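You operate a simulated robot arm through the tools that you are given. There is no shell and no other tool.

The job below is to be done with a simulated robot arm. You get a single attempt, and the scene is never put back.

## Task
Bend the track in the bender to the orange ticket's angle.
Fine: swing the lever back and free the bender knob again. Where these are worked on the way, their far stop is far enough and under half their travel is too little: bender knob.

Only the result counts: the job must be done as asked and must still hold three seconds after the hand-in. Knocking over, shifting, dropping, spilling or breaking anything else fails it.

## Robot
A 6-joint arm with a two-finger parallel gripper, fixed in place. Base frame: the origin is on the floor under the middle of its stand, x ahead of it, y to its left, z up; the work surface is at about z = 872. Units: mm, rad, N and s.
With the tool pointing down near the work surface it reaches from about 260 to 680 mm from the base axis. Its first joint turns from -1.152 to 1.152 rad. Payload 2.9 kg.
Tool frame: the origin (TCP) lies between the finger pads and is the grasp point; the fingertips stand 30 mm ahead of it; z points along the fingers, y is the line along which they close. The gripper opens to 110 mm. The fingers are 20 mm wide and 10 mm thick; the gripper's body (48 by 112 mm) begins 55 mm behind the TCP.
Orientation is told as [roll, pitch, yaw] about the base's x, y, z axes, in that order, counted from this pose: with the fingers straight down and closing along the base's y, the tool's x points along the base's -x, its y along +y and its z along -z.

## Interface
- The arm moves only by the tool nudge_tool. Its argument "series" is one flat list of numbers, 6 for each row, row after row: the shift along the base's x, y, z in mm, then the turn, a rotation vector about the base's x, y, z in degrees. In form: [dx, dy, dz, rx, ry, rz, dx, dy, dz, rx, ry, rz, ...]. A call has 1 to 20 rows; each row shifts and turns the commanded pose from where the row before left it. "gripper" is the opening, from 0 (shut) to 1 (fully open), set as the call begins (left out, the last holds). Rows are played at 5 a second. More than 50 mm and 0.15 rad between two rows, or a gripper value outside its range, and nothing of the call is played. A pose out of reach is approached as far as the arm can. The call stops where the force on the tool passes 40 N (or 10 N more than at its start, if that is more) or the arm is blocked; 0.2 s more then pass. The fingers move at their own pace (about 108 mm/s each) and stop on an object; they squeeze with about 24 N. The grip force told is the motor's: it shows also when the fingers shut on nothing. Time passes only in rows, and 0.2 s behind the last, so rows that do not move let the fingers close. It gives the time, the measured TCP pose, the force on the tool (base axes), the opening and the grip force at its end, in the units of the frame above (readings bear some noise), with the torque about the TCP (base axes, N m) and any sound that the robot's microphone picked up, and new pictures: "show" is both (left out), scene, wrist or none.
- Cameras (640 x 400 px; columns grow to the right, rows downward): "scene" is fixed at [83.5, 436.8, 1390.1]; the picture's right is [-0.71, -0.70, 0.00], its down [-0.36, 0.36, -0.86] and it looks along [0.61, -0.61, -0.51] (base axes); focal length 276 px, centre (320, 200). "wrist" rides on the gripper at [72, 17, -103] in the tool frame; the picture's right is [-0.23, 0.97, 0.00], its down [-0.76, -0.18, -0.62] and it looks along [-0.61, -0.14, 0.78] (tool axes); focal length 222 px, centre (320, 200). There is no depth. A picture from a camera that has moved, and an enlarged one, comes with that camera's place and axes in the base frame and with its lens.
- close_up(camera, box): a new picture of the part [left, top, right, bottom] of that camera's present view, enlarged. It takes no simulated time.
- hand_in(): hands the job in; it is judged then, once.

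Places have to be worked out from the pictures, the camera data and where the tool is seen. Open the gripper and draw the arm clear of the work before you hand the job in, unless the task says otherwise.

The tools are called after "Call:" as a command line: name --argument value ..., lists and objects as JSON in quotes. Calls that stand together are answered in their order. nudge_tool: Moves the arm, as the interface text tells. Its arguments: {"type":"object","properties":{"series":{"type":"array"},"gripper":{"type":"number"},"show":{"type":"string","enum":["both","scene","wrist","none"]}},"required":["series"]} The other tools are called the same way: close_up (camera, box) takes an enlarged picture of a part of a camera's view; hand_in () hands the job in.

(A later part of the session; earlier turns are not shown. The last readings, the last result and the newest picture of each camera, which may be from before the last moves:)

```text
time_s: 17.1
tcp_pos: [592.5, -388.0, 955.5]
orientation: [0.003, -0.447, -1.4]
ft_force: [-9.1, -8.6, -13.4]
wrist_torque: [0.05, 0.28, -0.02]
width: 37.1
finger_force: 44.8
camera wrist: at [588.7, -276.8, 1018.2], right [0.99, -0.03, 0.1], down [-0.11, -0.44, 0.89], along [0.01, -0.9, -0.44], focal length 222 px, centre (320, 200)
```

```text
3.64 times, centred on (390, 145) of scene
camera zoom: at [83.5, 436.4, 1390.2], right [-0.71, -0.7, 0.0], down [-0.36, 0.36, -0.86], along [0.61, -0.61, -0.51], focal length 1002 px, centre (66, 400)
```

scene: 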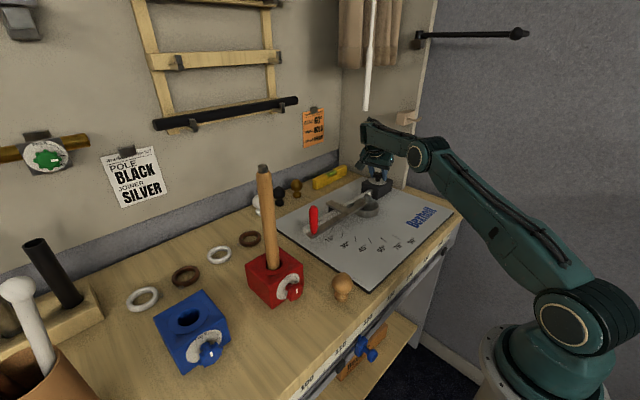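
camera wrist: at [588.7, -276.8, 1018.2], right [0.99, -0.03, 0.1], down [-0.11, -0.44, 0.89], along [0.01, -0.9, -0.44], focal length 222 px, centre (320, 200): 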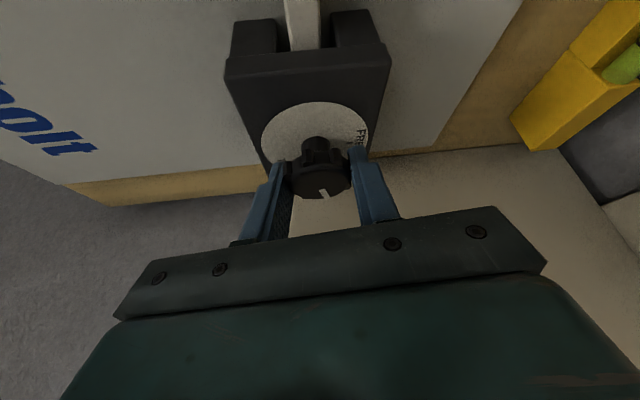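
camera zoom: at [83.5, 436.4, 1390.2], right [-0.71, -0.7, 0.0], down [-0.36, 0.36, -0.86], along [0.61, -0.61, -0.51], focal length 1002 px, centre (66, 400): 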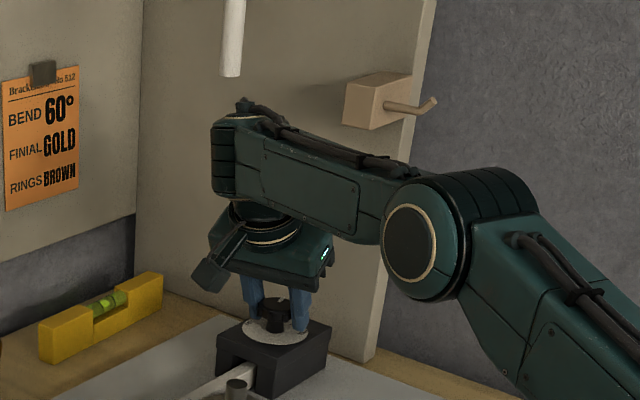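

At 75° turned, no stop felt yet. I continue the last ~16° in small steps.

Call:
nudge_tool --series '[0, 0, 0, 0, 0, -4, 0, 0, 0, 0, 0, -4, 0, 0, 0, 0, 0, -4, 0, 0, 0, 0, 0, -4]'

Call:
close_up --camera "scene" --box '[350, 90, 430, 200]'

Call:
close_up --camera "wrist" --box '[220, 50, 420, 220]'

```text
time_s: 17.7
tcp_pos: [593.3, -377.2, 955.9]
orientation: [0.019, -0.465, -1.522]
ft_force: [11.4, -8.1, -5.9]
wrist_torque: [-0.47, 0.51, 0.13]
width: 37.3
finger_force: 45.4
out of reach, approached as far as the arm can: row 1, 2, 3
stopped in row 3: the force on the tool passed its limit at 59 N (the readings are from after the stop); the commanded pose is now the measured one
camera wrist: at [600.1, -266.2, 1017.5], right [0.98, -0.15, 0.12], down [-0.17, -0.41, 0.89], along [-0.08, -0.9, -0.43], focal length 222 px, centre (320, 200)
```

scene: 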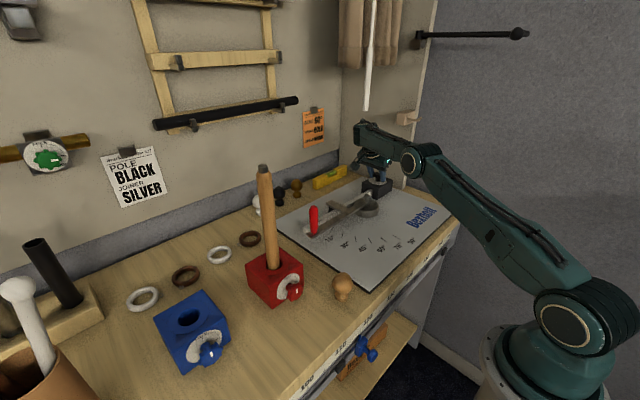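
wrist: 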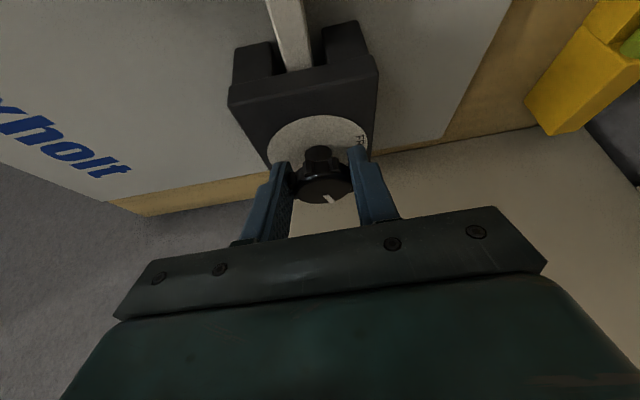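

```text
3.64 times, centred on (390, 145) of scene
camera zoom: at [83.9, 436.6, 1390.1], right [-0.71, -0.7, 0.0], down [-0.36, 0.36, -0.86], along [0.61, -0.61, -0.51], focal length 1002 px, centre (66, 400)
```

zoom: 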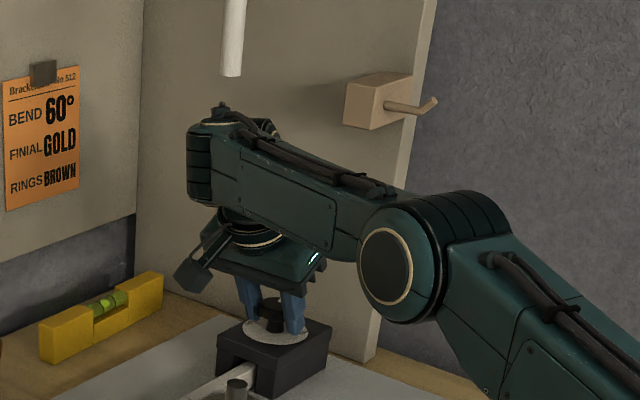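

```text
2.35 times, centred on (320, 135) of wrist
camera zoom: at [600.1, -266.2, 1017.5], right [0.98, -0.15, 0.12], down [-0.17, -0.41, 0.89], along [-0.08, -0.9, -0.43], focal length 523 px, centre (320, 353)
```

zoom: 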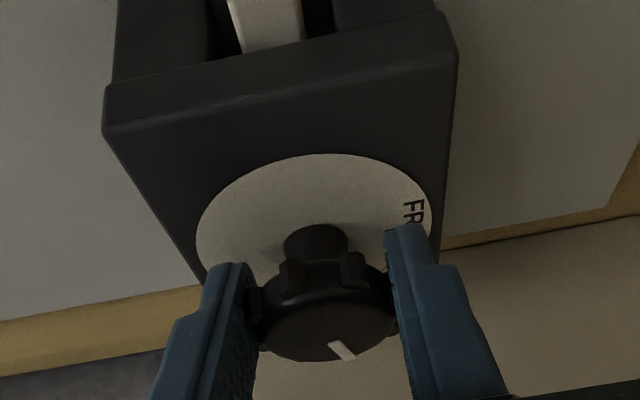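

The arm ran out of reach at about −87°, and pulled slightly off. I open, swing the hand back around the knob at the same height (staying under the wand), and look at the knob's mark.

Call:
nudge_tool --series '[0, 0, 0, 0, 0, 0, 0, 0, 0, 0, 0, 0, -1, -1, 0, 0, 0, 7.5, -1, -1, 0, 0, 0, 7.5, -1, -1, 0, 0, 0, 7.5, -1, -1, 0, 0, 0, 7.5, -1.2, -1.2, 0, 0, 0, 7.5, -1.2, -1.2, 0, 0, 0, 7.5]' --gripper 0.7

Call:
close_up --camera "wrist" --box '[220, 50, 420, 220]'

Call:
close_up --camera "scene" --box '[350, 140, 410, 200]'

```text
time_s: 19.5
tcp_pos: [585.4, -385.4, 956.6]
orientation: [0.021, -0.462, -0.738]
ft_force: [-0.4, 0.4, 0.3]
wrist_torque: [-0.02, -0.01, 0.01]
width: 77.3
finger_force: 0.1
camera wrist: at [511.6, -298.9, 1018.4], right [0.8, 0.59, 0.12], down [0.17, -0.41, 0.89], along [0.58, -0.69, -0.43], focal length 222 px, centre (320, 200)
```

scene: 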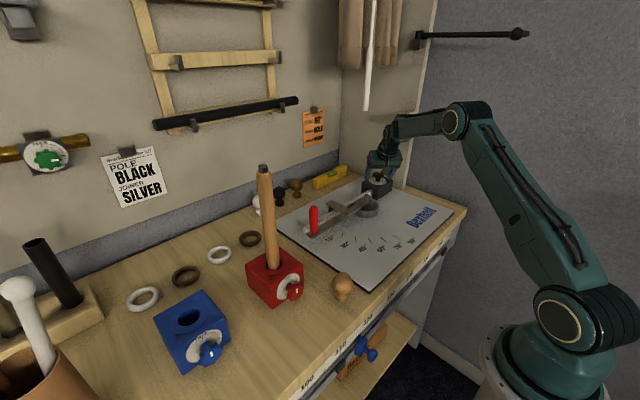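
wrist: 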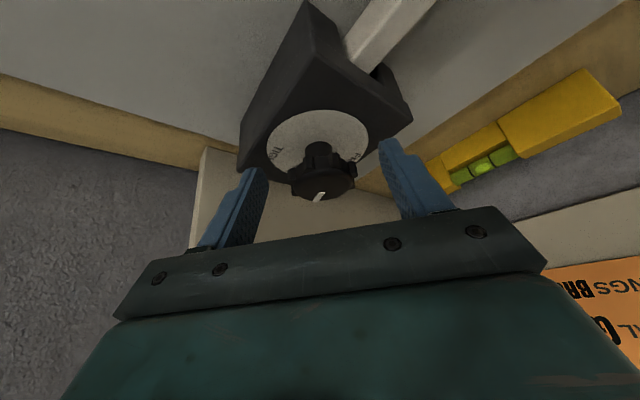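

```text
2.35 times, centred on (320, 135) of wrist
camera zoom: at [511.6, -298.9, 1018.4], right [0.8, 0.59, 0.12], down [0.17, -0.41, 0.89], along [0.58, -0.69, -0.43], focal length 523 px, centre (320, 353)
```

zoom: 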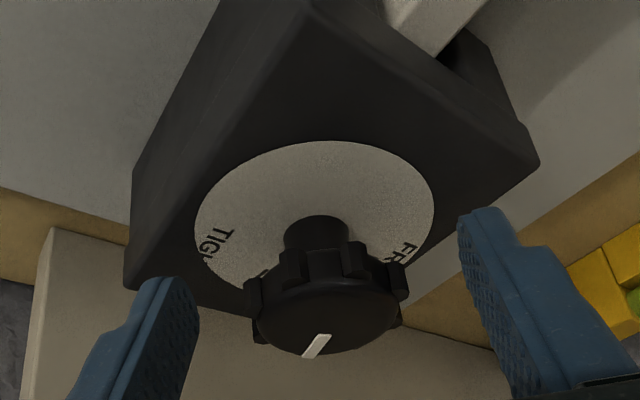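

```text
6.67 times, centred on (380, 170) of scene
camera zoom: at [83.5, 436.8, 1390.1], right [-0.71, -0.7, 0.0], down [-0.36, 0.36, -0.86], along [0.61, -0.61, -0.51], focal length 1838 px, centre (-80, 400)
```

zoom: 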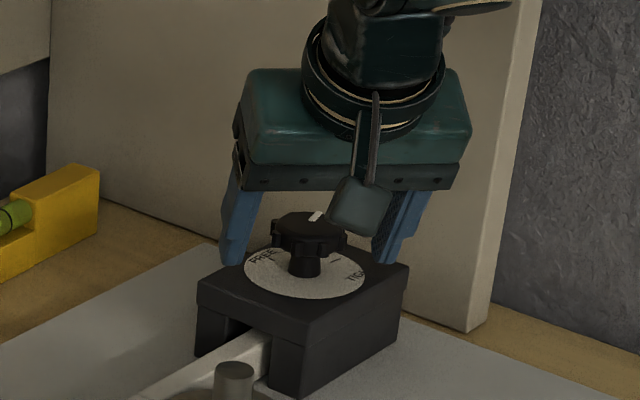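

The mark shows the knob at roughly 65–70° of its 90°. I regrip here and turn the remaining ~25° toward TIGHT.

Call:
nudge_tool --series '[1, 1.5, 0, 0, 0, 0, 0, 0, 0, 0, 0, 0, 0, 0, 0, 0, 0, 0, 0, 0, 0, 0, 0, 0]' --gripper 0 --show "none"

Call:
nudge_tool --series '[0.53, 0.53, 0, 0, 0, -5, 0.59, 0.49, 0, 0, 0, -5, 0.62, 0.43, 0, 0, 0, -5, 0.66, 0.38, 0, 0, 0, -5, 0.69, 0.32, 0, 0, 0, -5]'

Call:
close_up --camera "wrist" --box '[220, 50, 420, 220]'

Call:
close_up --camera "scene" --box '[350, 140, 410, 200]'

```text
time_s: 20.5
tcp_pos: [585.9, -382.6, 957.6]
orientation: [0.019, -0.464, -0.742]
ft_force: [2.6, -5.4, -1.6]
wrist_torque: [-0.64, 0.45, -0.06]
width: 37.2
finger_force: 45.0
```

```text
time_s: 21.7
tcp_pos: [589.1, -379.8, 956.7]
orientation: [0.021, -0.463, -1.177]
ft_force: [10.7, -16.7, -5.5]
wrist_torque: [-0.81, 0.29, 0.02]
width: 37.3
finger_force: 45.4
camera wrist: at [558.5, -272.4, 1018.3], right [0.97, 0.19, 0.12], down [-0.02, -0.45, 0.89], along [0.23, -0.87, -0.43], focal length 222 px, centre (320, 200)
```

scene: 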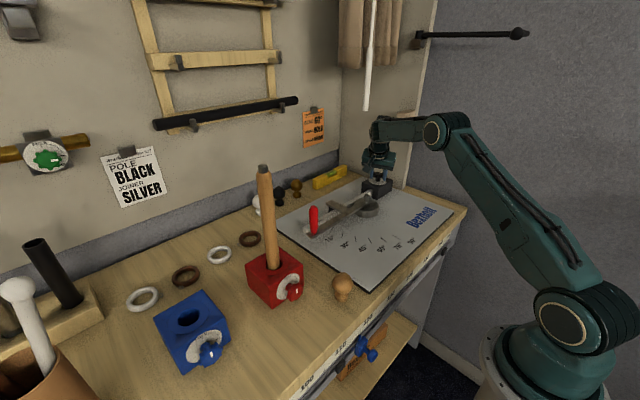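
wrist: 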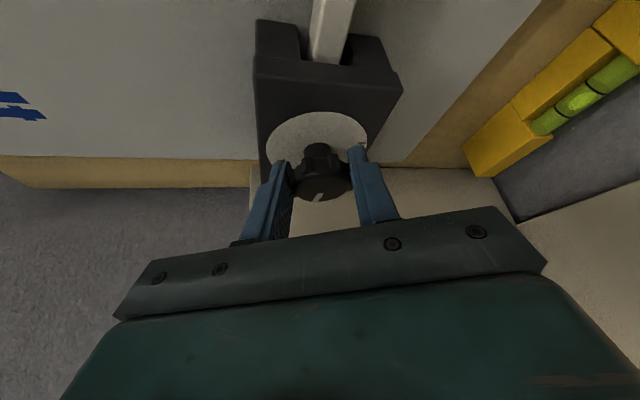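

```text
2.35 times, centred on (320, 135) of wrist
camera zoom: at [558.5, -272.4, 1018.3], right [0.97, 0.19, 0.12], down [-0.02, -0.45, 0.89], along [0.23, -0.87, -0.43], focal length 523 px, centre (320, 353)
```

zoom: 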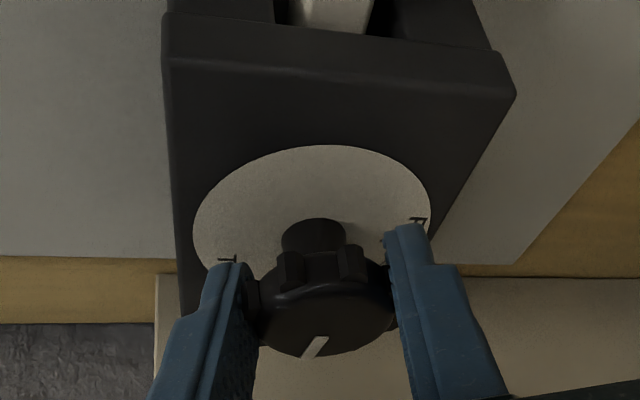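

```text
6.67 times, centred on (380, 170) of scene
camera zoom: at [83.9, 436.3, 1390.2], right [-0.71, -0.7, 0.0], down [-0.36, 0.36, -0.86], along [0.61, -0.61, -0.51], focal length 1838 px, centre (-80, 400)
```

zoom: 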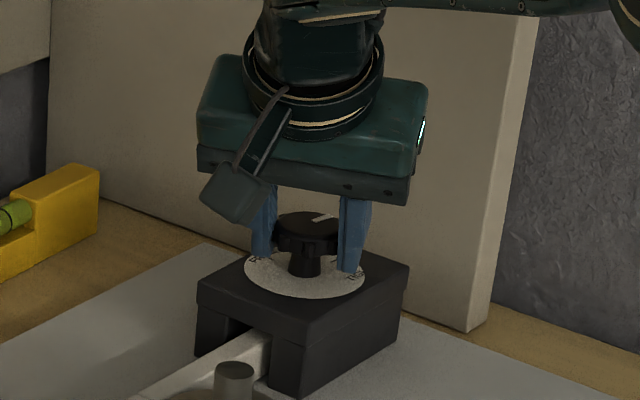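

The mark now points about −83…−90° (TIGHT). A last 8° to be sure it's against its stop.

Call:
nudge_tool --series '[0.5, 0.2, 0, 0, 0, -4, 0.5, 0.2, 0, 0, 0, -4]' --show "none"

Call:
close_up --camera "wrist" --box '[220, 50, 420, 220]'

Call:
close_up --camera "scene" --box '[350, 140, 410, 200]'

```text
time_s: 22.3
tcp_pos: [589.7, -380.3, 957.9]
orientation: [0.023, -0.462, -1.319]
ft_force: [9.1, -13.4, 1.0]
wrist_torque: [0.0, 0.95, 0.04]
width: 37.1
finger_force: 44.8
```

```text
2.35 times, centred on (320, 135) of wrist
camera zoom: at [575.0, -268.9, 1018.4], right [0.99, 0.06, 0.12], down [-0.08, -0.44, 0.89], along [0.1, -0.9, -0.43], focal length 523 px, centre (320, 353)
```

zoom: 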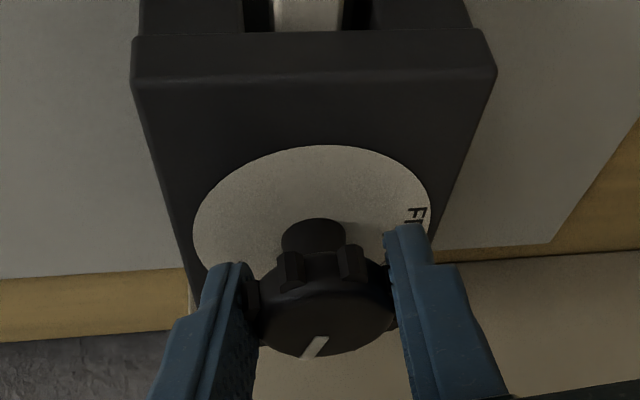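

```text
6.67 times, centred on (380, 170) of scene
camera zoom: at [83.8, 436.5, 1390.2], right [-0.71, -0.7, 0.0], down [-0.36, 0.36, -0.86], along [0.61, -0.61, -0.51], focal length 1838 px, centre (-80, 400)
```

zoom: 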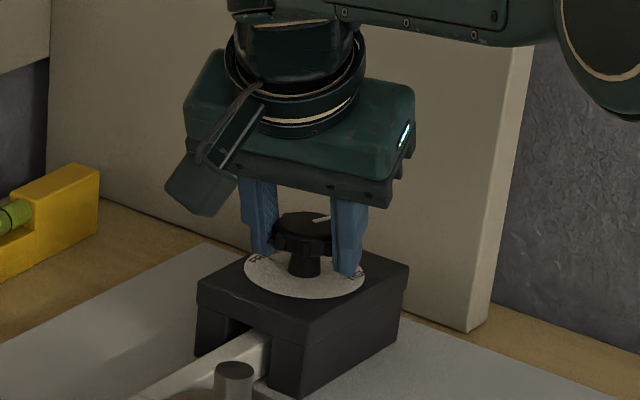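

Still following; the mark is at about −91° by the same measure that put the TIGHT tick near −98°. I add 6° more to reach the stop.

Call:
nudge_tool --series '[0.4, -0.3, 0, 0, 0, -3, 0.4, -0.3, 0, 0, 0, -3, 0, 0, 0, 0, 0, 0]' --show "none"

Call:
close_up --camera "wrist" --box '[220, 50, 420, 220]'

Call:
close_up --camera "scene" --box '[350, 90, 430, 200]'

```text
time_s: 23.1
tcp_pos: [591.3, -378.9, 956.7]
orientation: [0.02, -0.46, -1.42]
ft_force: [-0.4, 2.2, 5.5]
wrist_torque: [0.11, 0.7, 0.92]
width: 37.2
finger_force: 45.3
```

```text
2.35 times, centred on (320, 135) of wrist
camera zoom: at [587.6, -267.4, 1018.7], right [0.99, -0.05, 0.12], down [-0.13, -0.43, 0.89], along [0.01, -0.9, -0.43], focal length 523 px, centre (320, 353)
```

zoom: 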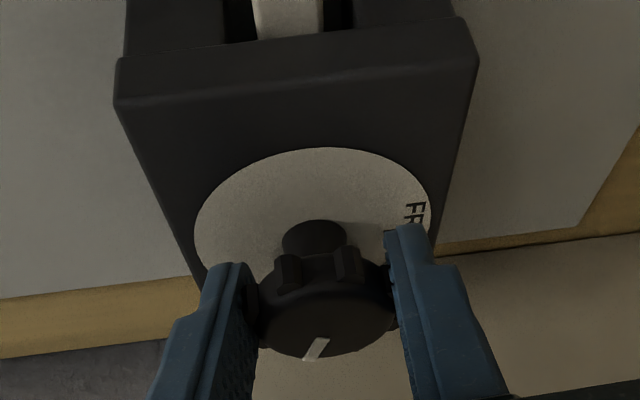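

```text
3.64 times, centred on (390, 145) of scene
camera zoom: at [83.4, 437.0, 1390.0], right [-0.71, -0.7, 0.0], down [-0.36, 0.36, -0.86], along [0.61, -0.61, -0.51], focal length 1002 px, centre (66, 400)
```

zoom: 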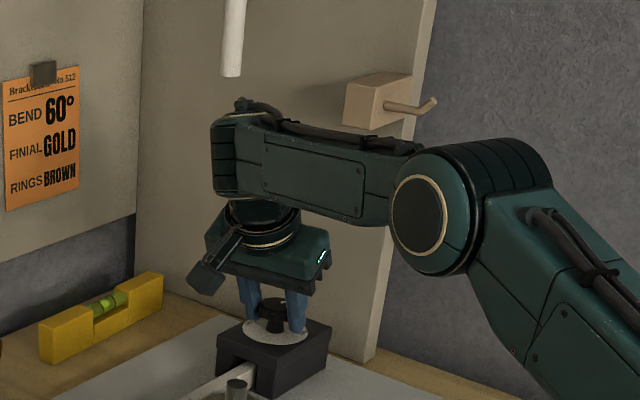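

The wrist torque about z jumped to 0.92 N·m: the knob is at its TIGHT stop. I open, swing the hand back around the knob, then lift and retreat inward.

Call:
nudge_tool --series '[0, 0, 0, 0, 0, 0, 0, 0, 0, 0, 0, 0, -1.4, -0.6, 0, 0, 0, 7.5, -1.4, -0.6, 0, 0, 0, 7.5, -1.4, -0.6, 0, 0, 0, 7.5, -1.4, -0.6, 0, 0, 0, 7.5, -1.4, -0.6, 0, 0, 0, 7.5, -1.4, -0.6, 0, 0, 0, 7.5, -3, 2, 15, 0, 0, 0, -3, 2, 15, 0, 0, 0, -10, 6, 20, 0, 0, 0, -20, 13, 10, 0, 0, 0]' --gripper 0.7

Call:
close_up --camera "wrist" --box '[220, 50, 420, 220]'

Call:
close_up --camera "scene" --box '[350, 140, 410, 200]'

```text
time_s: 25.7
tcp_pos: [545.0, -360.0, 1015.6]
orientation: [0.021, -0.46, -0.635]
ft_force: [0.1, 0.3, -0.6]
wrist_torque: [0.01, 0.02, -0.02]
width: 77.1
finger_force: 0.1
camera wrist: at [462.0, -283.0, 1077.4], right [0.73, 0.67, 0.12], down [0.21, -0.39, 0.89], along [0.64, -0.63, -0.43], focal length 222 px, centre (320, 200)
```

scene: 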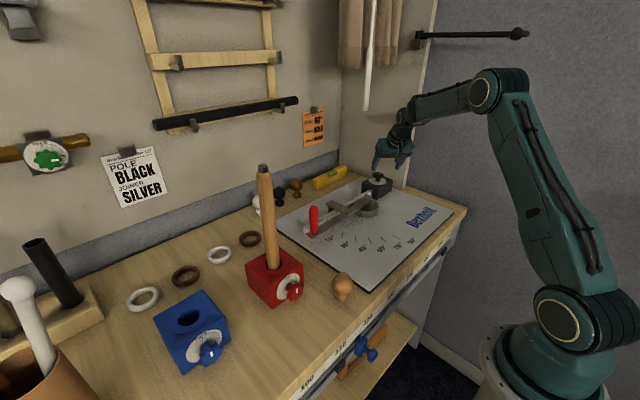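
wrist: 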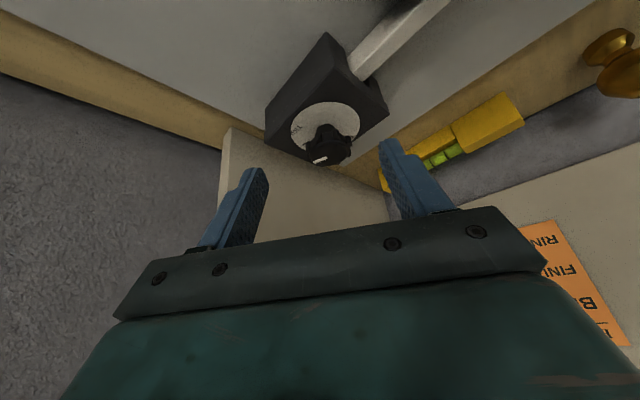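

```text
2.35 times, centred on (320, 135) of wrist
camera zoom: at [462.0, -283.0, 1077.4], right [0.73, 0.67, 0.12], down [0.21, -0.39, 0.89], along [0.64, -0.63, -0.43], focal length 523 px, centre (320, 353)
```

zoom: 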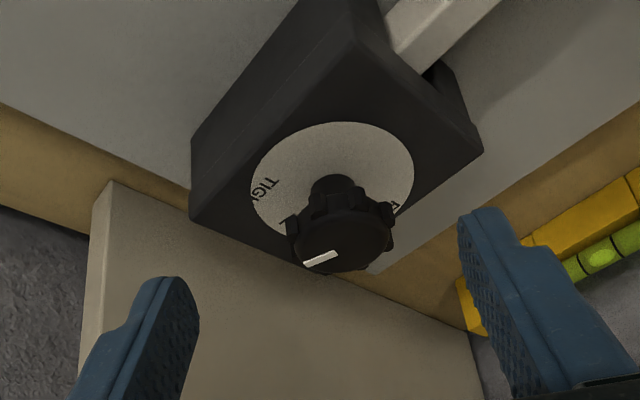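

```text
6.67 times, centred on (380, 170) of scene
camera zoom: at [83.5, 436.8, 1390.1], right [-0.71, -0.7, 0.0], down [-0.36, 0.36, -0.86], along [0.61, -0.61, -0.51], focal length 1838 px, centre (-80, 400)
```

zoom: 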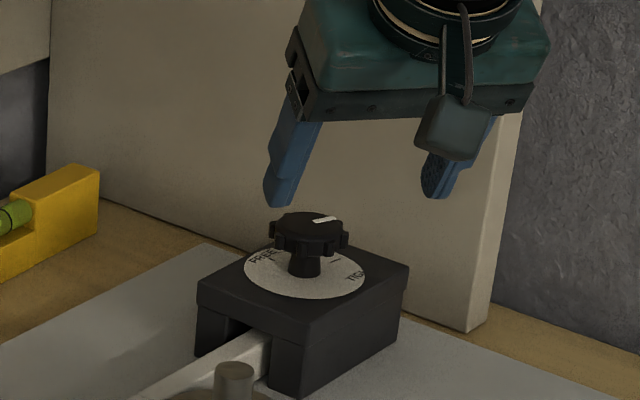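

The knob mark sits at TIGHT. Now I untilt, retreat and travel toward above the lever handle (near (538,2)), yawing to −90° so the fingers close along x.

Call:
nudge_tool --series '[-20, 20, 10, 3.92, 5.31, 0, -20, 20, 10, 3.92, 5.31, 0, -20, 20, 10, 3.92, 5.31, 0, -20, 20, 10, 3.92, 5.31, 0, 0, 35, 0, 0, 0, -7.66, 0, 35, 0, 0, 0, -7.66, 0, 35, 0, 0, 0, -7.66, 10, 35, 0, 0, 0, -7.66, 10, 35, 0, 0, 0, -7.66, 20, 30, 0, 0, 0, -7.66, 20, 25, 0, 0, 0, -7.66]'

```text
time_s: 28.1
tcp_pos: [529.2, -51.4, 1055.2]
orientation: [0.021, -0.003, -1.573]
ft_force: [-0.4, 0.8, 0.3]
wrist_torque: [-0.01, 0.0, -0.02]
width: 76.8
finger_force: 0.1
camera wrist: at [542.3, 21.0, 1159.7], right [0.97, -0.23, 0.02], down [-0.19, -0.76, 0.62], along [-0.13, -0.61, -0.78], focal length 222 px, centre (320, 200)
```

scene: 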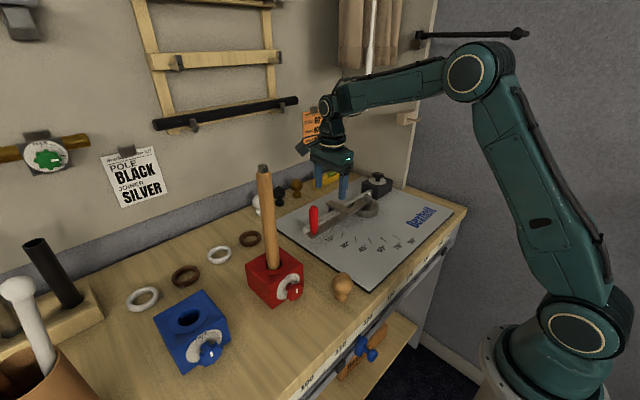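
wrist: 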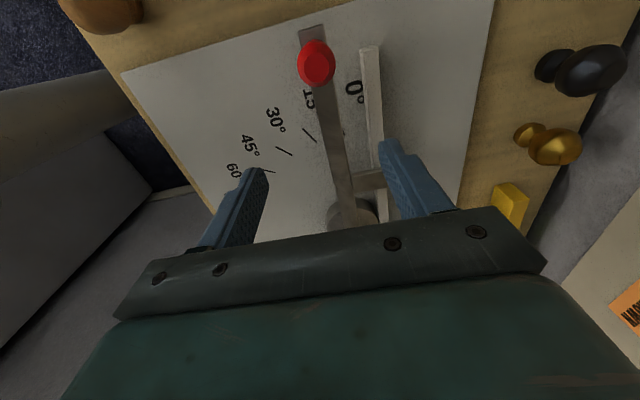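

I see a 0° label too, between lever and track. I zoom on the scale, lever and handle from here.

Call:
close_up --camera "wrist" --box '[220, 10, 400, 180]'

Call:
close_up --camera "scene" --box '[270, 180, 400, 260]'

```text
2.35 times, centred on (310, 95) of wrist
camera zoom: at [542.3, 21.0, 1159.7], right [0.97, -0.23, 0.02], down [-0.19, -0.76, 0.62], along [-0.13, -0.61, -0.78], focal length 523 px, centre (344, 447)
```

zoom: 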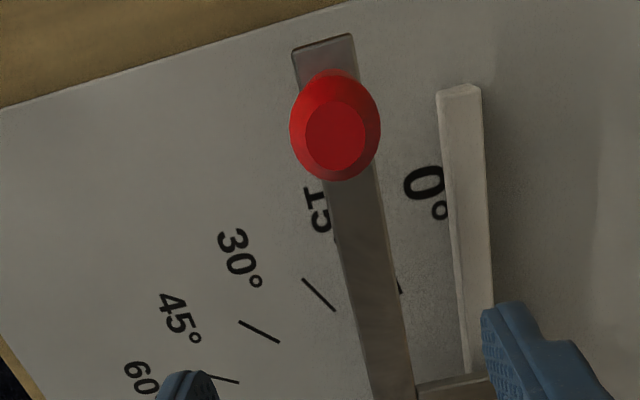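

```text
4.92 times, centred on (335, 220) of scene
camera zoom: at [83.5, 436.8, 1390.1], right [-0.71, -0.7, 0.0], down [-0.36, 0.36, -0.86], along [0.61, -0.61, -0.51], focal length 1357 px, centre (246, 102)
```

zoom: 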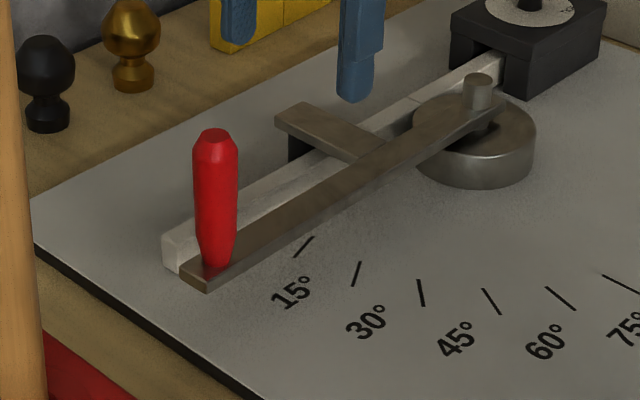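

Handle triangulates to about (538, 1.5), z from 910 to 996; lever lies along +y at x≈537 from pivot (538,-248). I move over the handle at the same height and check.

Call:
nudge_tool --series '[4.5, 26.5, 0, 0, 1.2, 0, 4.5, 26.5, 0, 0, 0, 0, 0, 0, 0, 0, 0, 0]'

```text
time_s: 28.9
tcp_pos: [534.3, 3.5, 1057.0]
orientation: [-0.001, 0.0, -1.573]
ft_force: [0.0, -0.5, -0.1]
wrist_torque: [0.02, 0.02, -0.02]
width: 76.9
finger_force: 0.1
camera wrist: at [550.6, 75.6, 1160.6], right [0.97, -0.23, 0.0], down [-0.18, -0.76, 0.62], along [-0.14, -0.61, -0.78], focal length 222 px, centre (320, 200)
```

scene: 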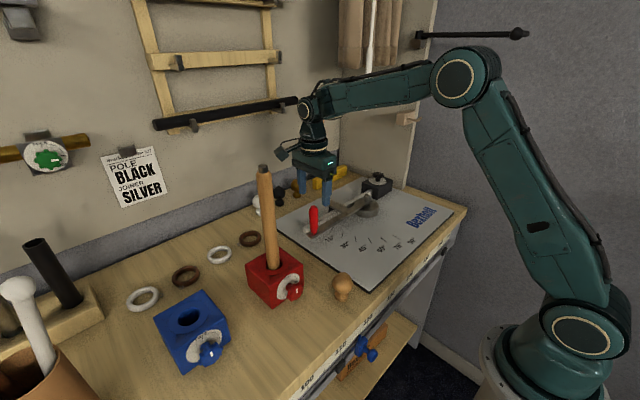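
wrist: 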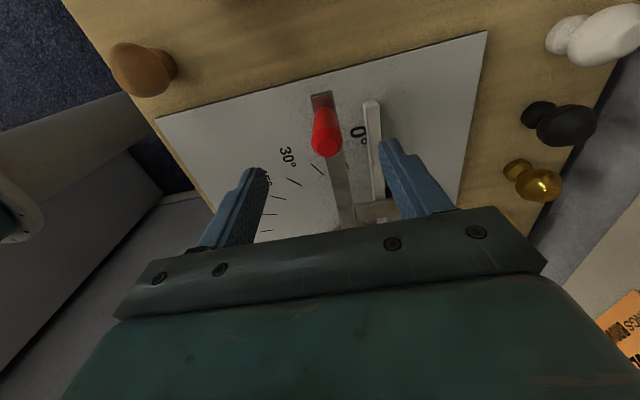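

Handle top seen at about (540,0). I descend around it to TCP z≈957.

Call:
nudge_tool --series '[2.5, -1, -20, 0, 0, 0, 2, -1, -25, 0, 0, 0, 0, 0, -25, 0, 0, 0, 0, 0, -20, 0, 0, 0, 0, 0, -10, 0, 0, 0, 0, 0, 0, 0, 0, 0]'

Call:
close_up --camera "scene" --box '[270, 160, 400, 260]'

```text
time_s: 30.3
tcp_pos: [539.6, 0.9, 956.6]
orientation: [-0.001, 0.0, -1.571]
ft_force: [-0.3, -0.6, 0.1]
wrist_torque: [0.03, 0.02, -0.01]
width: 77.4
finger_force: 0.0
camera wrist: at [555.2, 74.0, 1060.8], right [0.97, -0.23, 0.0], down [-0.18, -0.76, 0.62], along [-0.14, -0.61, -0.78], focal length 222 px, centre (320, 200)
```

scene: 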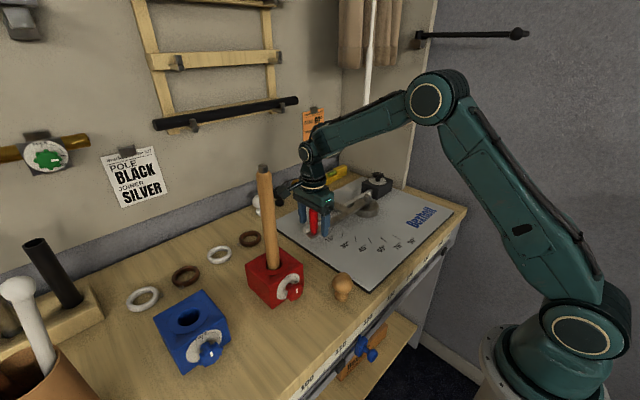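
wrist: 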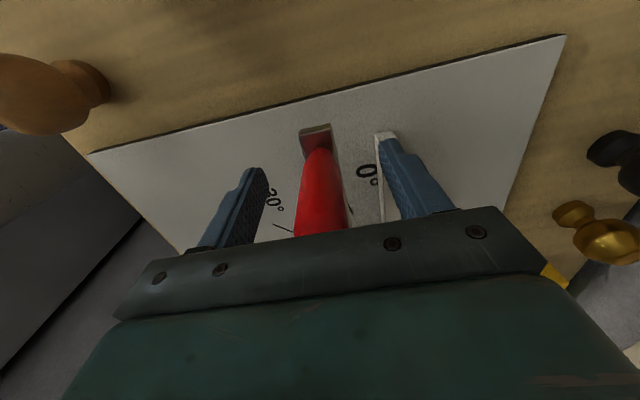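

```text
4.00 times, centred on (335, 210) of scene
camera zoom: at [83.5, 436.8, 1390.1], right [-0.71, -0.7, 0.0], down [-0.36, 0.36, -0.86], along [0.61, -0.61, -0.51], focal length 1103 px, centre (260, 160)
```

zoom: 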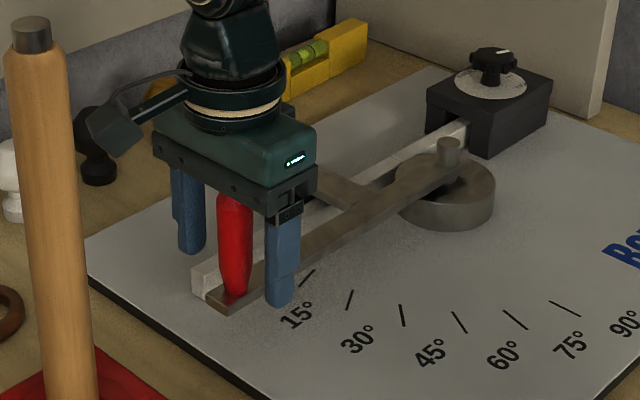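

The fingers straddle the red handle cleanly. I close on it.

Call:
nudge_tool --series '[0, 0, 0, 0, 0, 0, 0, 0, 0, 0, 0, 0, 0, 0, 0, 0, 0, 0, 0, 0, 0, 0, 0, 0]' --gripper 0

Call:
close_up --camera "scene" --box '[270, 160, 400, 260]'

```text
time_s: 31.3
tcp_pos: [540.7, 2.0, 956.2]
orientation: [-0.003, -0.002, -1.573]
ft_force: [-0.2, -1.0, -1.2]
wrist_torque: [0.08, -0.06, 0.02]
width: 25.3
finger_force: 45.0
camera wrist: at [555.2, 74.0, 1060.9], right [0.97, -0.23, 0.0], down [-0.18, -0.76, 0.62], along [-0.14, -0.61, -0.78], focal length 222 px, centre (320, 200)
```

scene: 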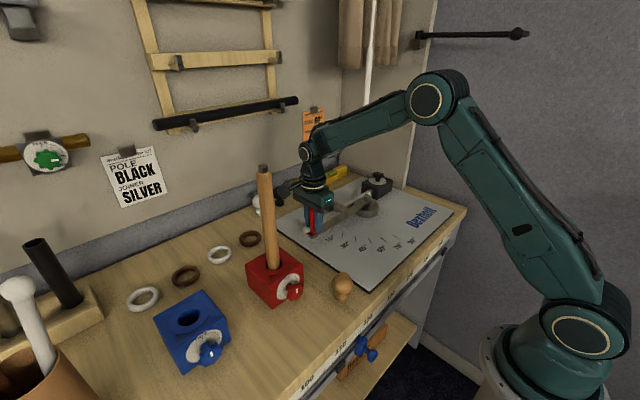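
wrist: 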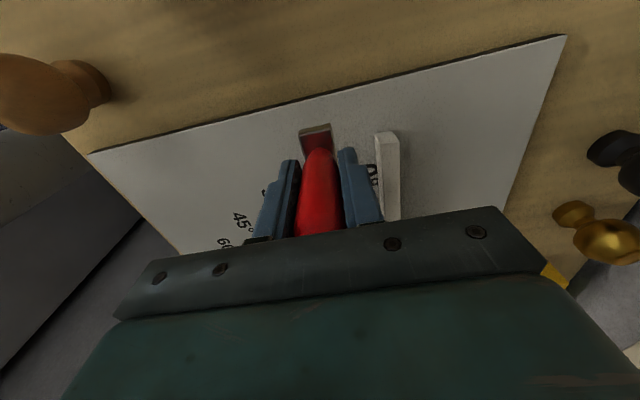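

```text
4.00 times, centred on (335, 210) of scene
camera zoom: at [83.5, 436.8, 1390.1], right [-0.71, -0.7, 0.0], down [-0.36, 0.36, -0.86], along [0.61, -0.61, -0.51], focal length 1103 px, centre (260, 160)
```

zoom: 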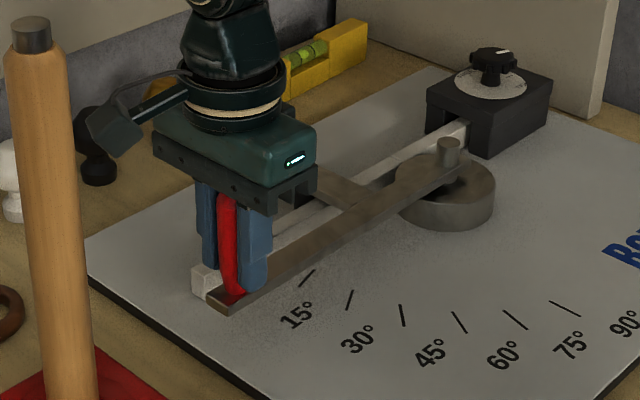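

Handle gripped (25 mm) with no side load. I swing the lever CCW about the pivot (538,-248), radius ≈249.5, first 10° to feel the load.

Call:
nudge_tool --series '[-8.71, -0.15, 0, 0, 0, 2, -8.7, -0.46, 0, 0, 0, 2, -8.68, -0.76, 0, 0, 0, 2, -8.64, -1.06, 0, 0, 0, 2, -8.6, -1.36, 0, 0, 0, 2]'

Call:
close_up --camera "scene" --box '[270, 160, 400, 260]'

```text
time_s: 32.5
tcp_pos: [495.1, -2.4, 956.8]
orientation: [-0.005, 0.001, -1.396]
ft_force: [0.2, 9.7, -13.7]
wrist_torque: [-0.46, -0.31, 0.28]
width: 25.4
finger_force: 45.1
camera wrist: at [497.8, 71.7, 1061.0], right [1.0, -0.05, 0.0], down [-0.04, -0.78, 0.62], along [-0.04, -0.62, -0.78], focal length 222 px, centre (320, 200)
```

scene: 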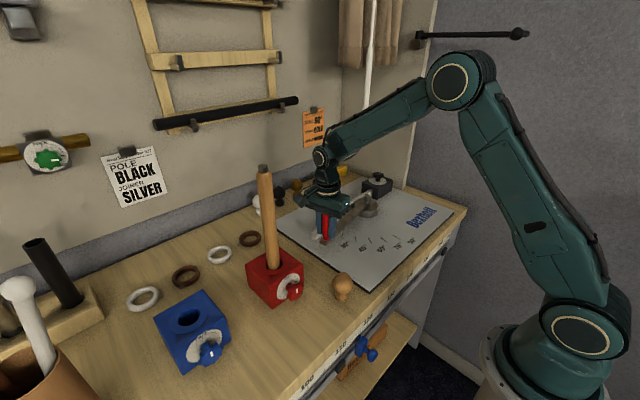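
wrist: 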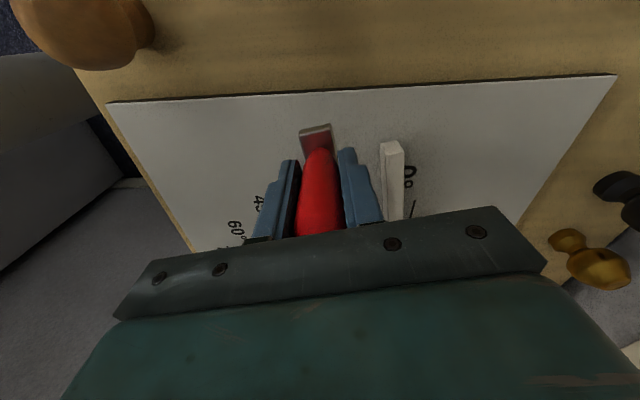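

```text
4.00 times, centred on (335, 210) of scene
camera zoom: at [83.7, 437.1, 1390.0], right [-0.71, -0.7, 0.0], down [-0.36, 0.36, -0.86], along [0.61, -0.61, -0.51], focal length 1103 px, centre (260, 160)
```

zoom: 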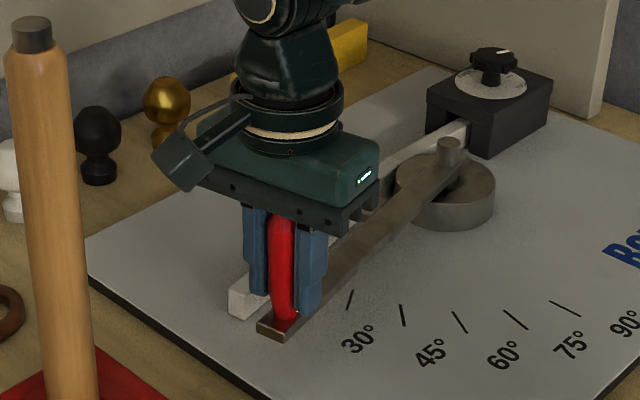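

The track bends along with the lever and the load is small. I go on from 10° to 40° with a slightly corrected arc.

Call:
nudge_tool --series '[-8.55, -1.5, 0, 0, 0, 2, -8.49, -1.8, 0, 0, 0, 2, -8.41, -2.1, 0, 0, 0, 2, -8.33, -2.4, 0, 0, 0, 2, -8.23, -2.7, 0, 0, 0, 2, -8.13, -3.0, 0, 0, 0, 2, -8.02, -3.3, 0, 0, 0, 2, -7.89, -3.58, 0, 0, 0, 2, -7.76, -3.85, 0, 0, 0, 2, -7.62, -4.12, 0, 0, 0, 2]' --show "scene"

Call:
close_up --camera "scene" --box '[270, 160, 430, 280]'

```text
time_s: 34.7
tcp_pos: [415.8, -33.0, 958.6]
orientation: [0.0, -0.004, -1.05]
ft_force: [0.4, 2.2, -17.7]
wrist_torque: [0.37, 0.17, 0.24]
width: 25.4
finger_force: 45.2
```

scene: 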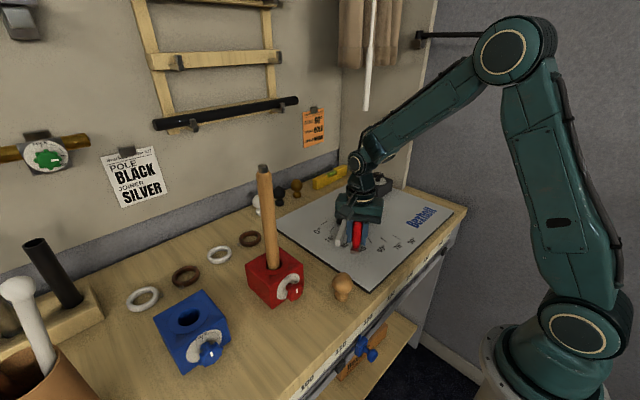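

```text
3.33 times, centred on (350, 220) of scene
camera zoom: at [83.8, 436.8, 1390.0], right [-0.71, -0.7, 0.0], down [-0.36, 0.36, -0.86], along [0.61, -0.61, -0.51], focal length 919 px, centre (220, 133)
```

zoom: 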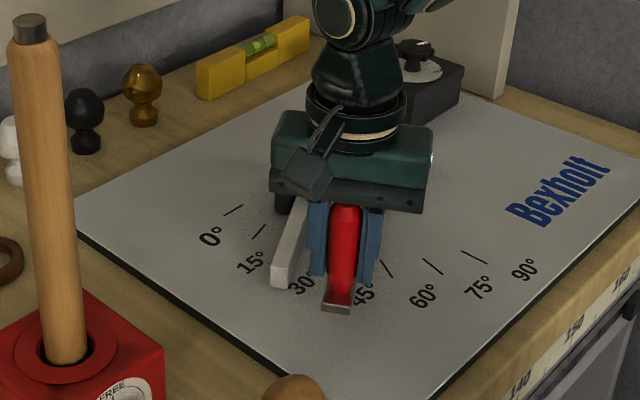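

The lever and track are at about 30°. I continue to 50°, easing down slightly to relieve the vertical load.

Call:
nudge_tool --series '[-7.46, -4.39, -0.2, 0, 0, 2, -7.3, -4.64, -0.2, 0, 0, 2, -7.13, -4.9, -0.2, 0, 0, 2, -6.96, -5.14, -0.2, 0, 0, 2, -6.77, -5.38, -0.2, 0, 0, 2, -6.57, -5.61, 0, 0, 0, 2, -6.37, -5.84, 0, 0, 0, 2, -6.16, -6.06, 0, 0, 0, 2, -5.94, -6.27, 0, 0, 0, 2, -5.71, -6.47, 0, 0, 0, 2]' --show "scene"

Call:
close_up --camera "scene" --box '[270, 160, 430, 280]'

```text
time_s: 36.9
tcp_pos: [350.0, -85.7, 956.2]
orientation: [-0.001, -0.006, -0.696]
ft_force: [8.1, -6.6, 28.0]
wrist_torque: [0.09, 0.1, 0.1]
width: 25.2
finger_force: 45.5
```

scene: 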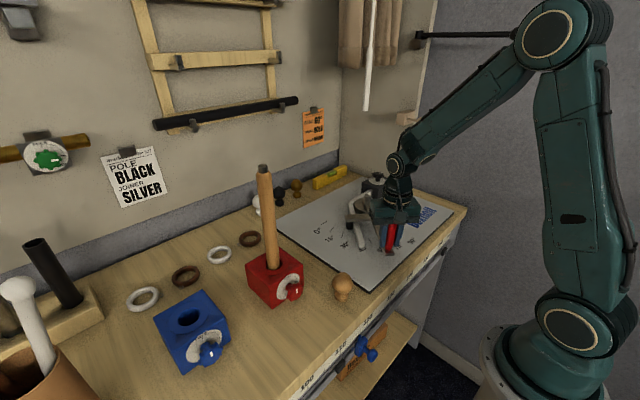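

```text
3.33 times, centred on (350, 220) of scene
camera zoom: at [83.4, 436.7, 1390.1], right [-0.71, -0.7, 0.0], down [-0.36, 0.36, -0.86], along [0.61, -0.61, -0.51], focal length 919 px, centre (220, 133)
```

zoom: 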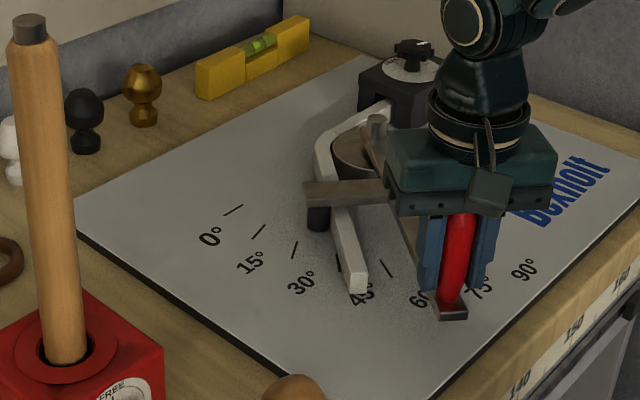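

Lever at ≈50°. I continue to 60°, raising slightly to relieve the vertical press.

Call:
nudge_tool --series '[-5.48, -6.67, 0.3, 0, 0, 2, -5.24, -6.86, 0.3, 0, 0, 2, -5.0, -7.03, 0.2, 0, 0, 2, -4.74, -7.2, 0, 0, 0, 2, -4.49, -7.36, 0, 0, 0, 2, 0, 0, 0, 0, 0, 0]'

Call:
close_up --camera "scene" --box '[290, 170, 430, 280]'

```text
time_s: 38.3
tcp_pos: [323.7, -124.1, 955.1]
orientation: [0.0, -0.001, -0.526]
ft_force: [10.7, -6.5, -28.4]
wrist_torque: [0.24, 0.27, -0.02]
width: 25.3
finger_force: 45.5
camera wrist: at [267.6, -72.4, 1060.0], right [0.69, 0.73, 0.0], down [0.57, -0.54, 0.62], along [0.45, -0.43, -0.78], focal length 222 px, centre (320, 200)
```

scene: 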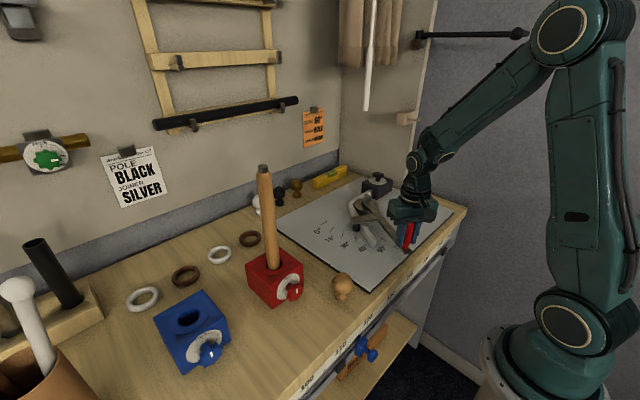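
wrist: 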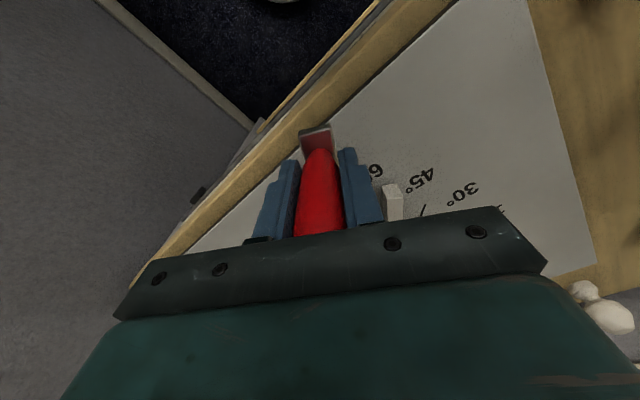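

```text
3.64 times, centred on (360, 225) of scene
camera zoom: at [84.1, 436.5, 1390.1], right [-0.71, -0.7, 0.0], down [-0.36, 0.36, -0.86], along [0.61, -0.61, -0.51], focal length 1002 px, centre (174, 109)
```

zoom: 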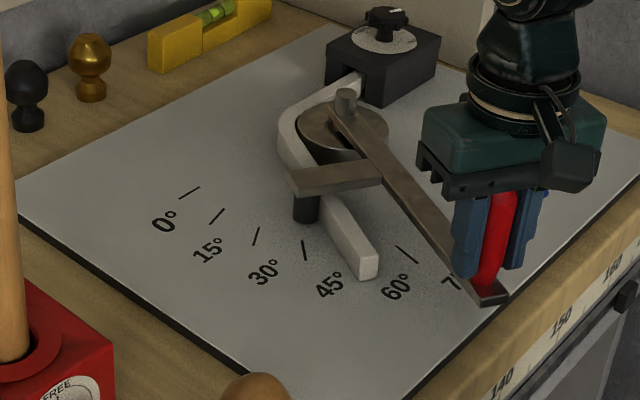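

Lever measures 60.0° about the pivot, and the bent leg covers the 60° tick (45° and 75° ticks flank it). I swing the lever back 20° and see whether the track stays or springs back.

Call:
nudge_tool --series '[0, 0, -0.4, 0, 0, 0, 4.49, 7.36, 0, 0, 0, -2, 4.74, 7.2, 0, 0, 0, -2, 5.0, 7.03, 0, 0, 0, -2, 5.24, 6.86, 0, 0, 0, -2, 5.48, 6.67, 0, 0, 0, -2, 5.71, 6.47, 0, 0, 0, -2, 5.94, 6.27, 0, 0, 0, -2, 6.16, 6.06, 0, 0, 0, -2, 6.37, 5.84, 0, 0, 0, -2, 6.57, 5.61, 0, 0, 0, -2]'

Call:
close_up --camera "scene" --box '[290, 170, 430, 280]'

```text
time_s: 40.7
tcp_pos: [379.9, -57.0, 956.7]
orientation: [0.001, -0.001, -0.875]
ft_force: [-6.2, 7.2, 5.3]
wrist_torque: [-0.07, 0.01, -0.13]
width: 25.1
finger_force: 44.8
camera wrist: at [344.2, 9.6, 1060.9], right [0.89, 0.45, 0.0], down [0.35, -0.7, 0.62], along [0.28, -0.56, -0.78], focal length 222 px, centre (320, 200)
```

scene: 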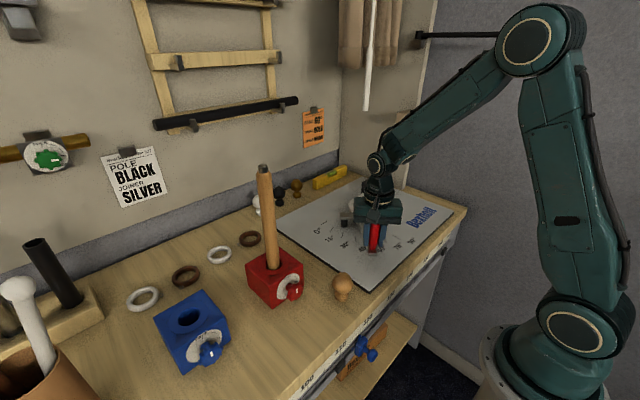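
wrist: 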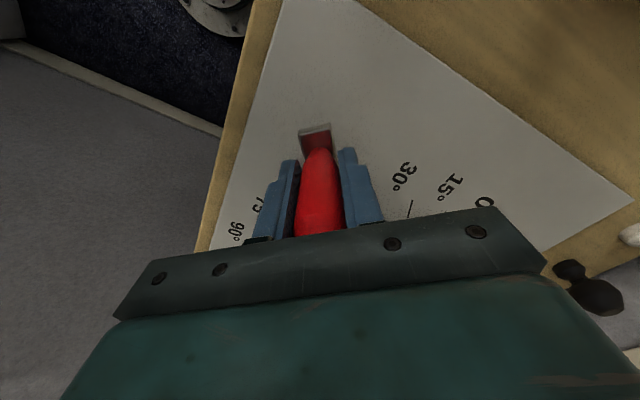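

```text
3.64 times, centred on (360, 225) of scene
camera zoom: at [83.3, 437.0, 1390.0], right [-0.71, -0.7, 0.0], down [-0.36, 0.36, -0.86], along [0.61, -0.61, -0.51], focal length 1002 px, centre (174, 109)
```

zoom: 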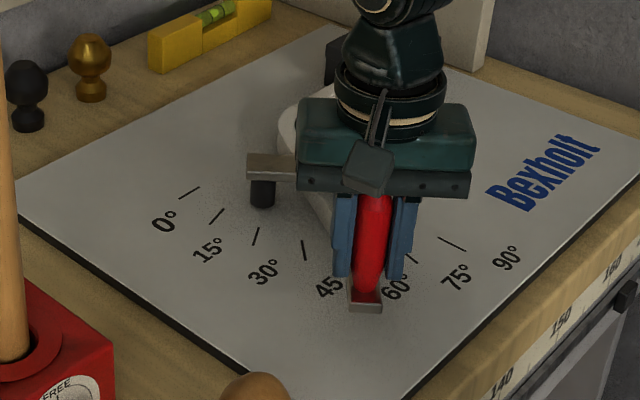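

The track stays as the pusher leaves. I continue swinging the lever back to about 10° and inspect the bent leg.

Call:
nudge_tool --series '[6.77, 5.38, 0, 0, 0, -2, 6.96, 5.14, 0, 0, 0, -2, 7.13, 4.9, 0, 0, 0, -2, 7.3, 4.64, 0, 0, 0, -2, 7.46, 4.39, 0, 0, 0, -2, 7.62, 4.12, 0, 0, 0, -2, 7.76, 3.85, 0, 0, 0, -2, 7.89, 3.58, 0, 0, 0, -2, 8.02, 3.3, 0, 0, 0, -2, 8.13, 3.0, 0, 0, 0, -2, 8.23, 2.7, 0, 0, 0, -2, 8.33, 2.4, 0, 0, 0, -2, 8.41, 2.1, 0, 0, 0, -2, 8.49, 1.8, 0, 0, 0, -2, 8.55, 1.5, 0, 0, 0, -2]'

Call:
close_up --camera "scene" --box '[290, 170, 430, 280]'

```text
time_s: 43.9
tcp_pos: [498.1, -2.3, 957.1]
orientation: [0.003, -0.002, -1.395]
ft_force: [-3.1, 19.4, 17.7]
wrist_torque: [-0.68, 0.01, 0.06]
width: 25.4
finger_force: 45.0
camera wrist: at [500.2, 71.7, 1061.1], right [1.0, -0.05, 0.0], down [-0.04, -0.78, 0.62], along [-0.03, -0.62, -0.78], focal length 222 px, centre (320, 200)
```

scene: 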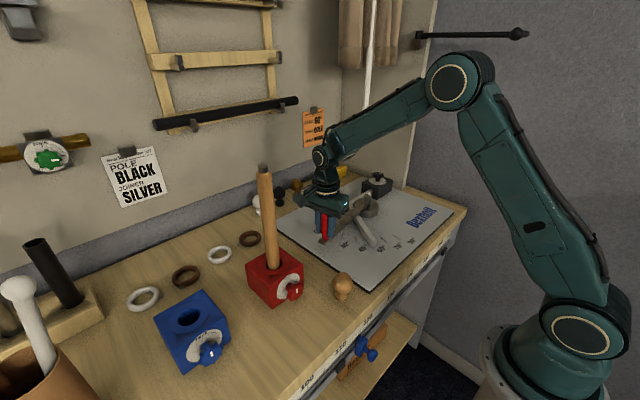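
wrist: 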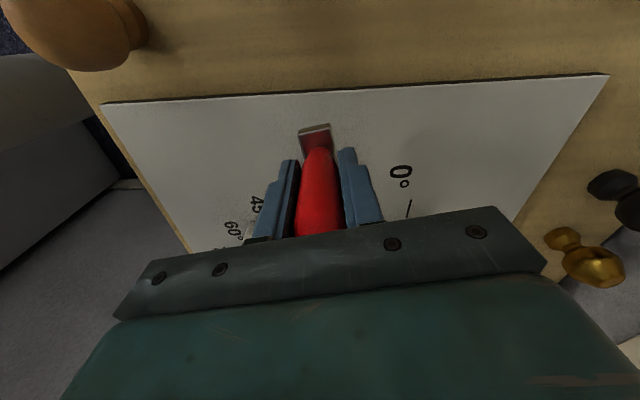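

```text
3.64 times, centred on (360, 225) of scene
camera zoom: at [83.1, 437.4, 1389.9], right [-0.71, -0.7, 0.0], down [-0.36, 0.36, -0.86], along [0.61, -0.61, -0.51], focal length 1002 px, centre (174, 109)
```

zoom: 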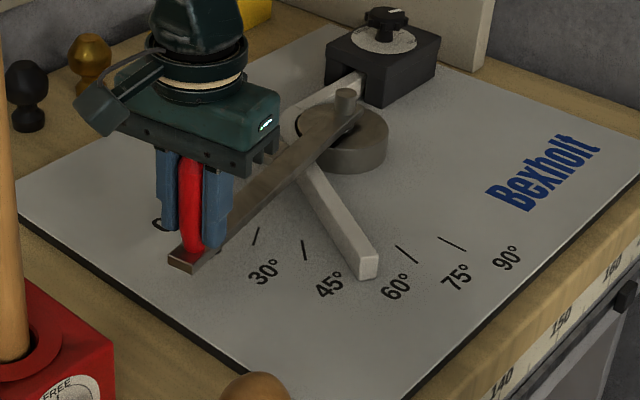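

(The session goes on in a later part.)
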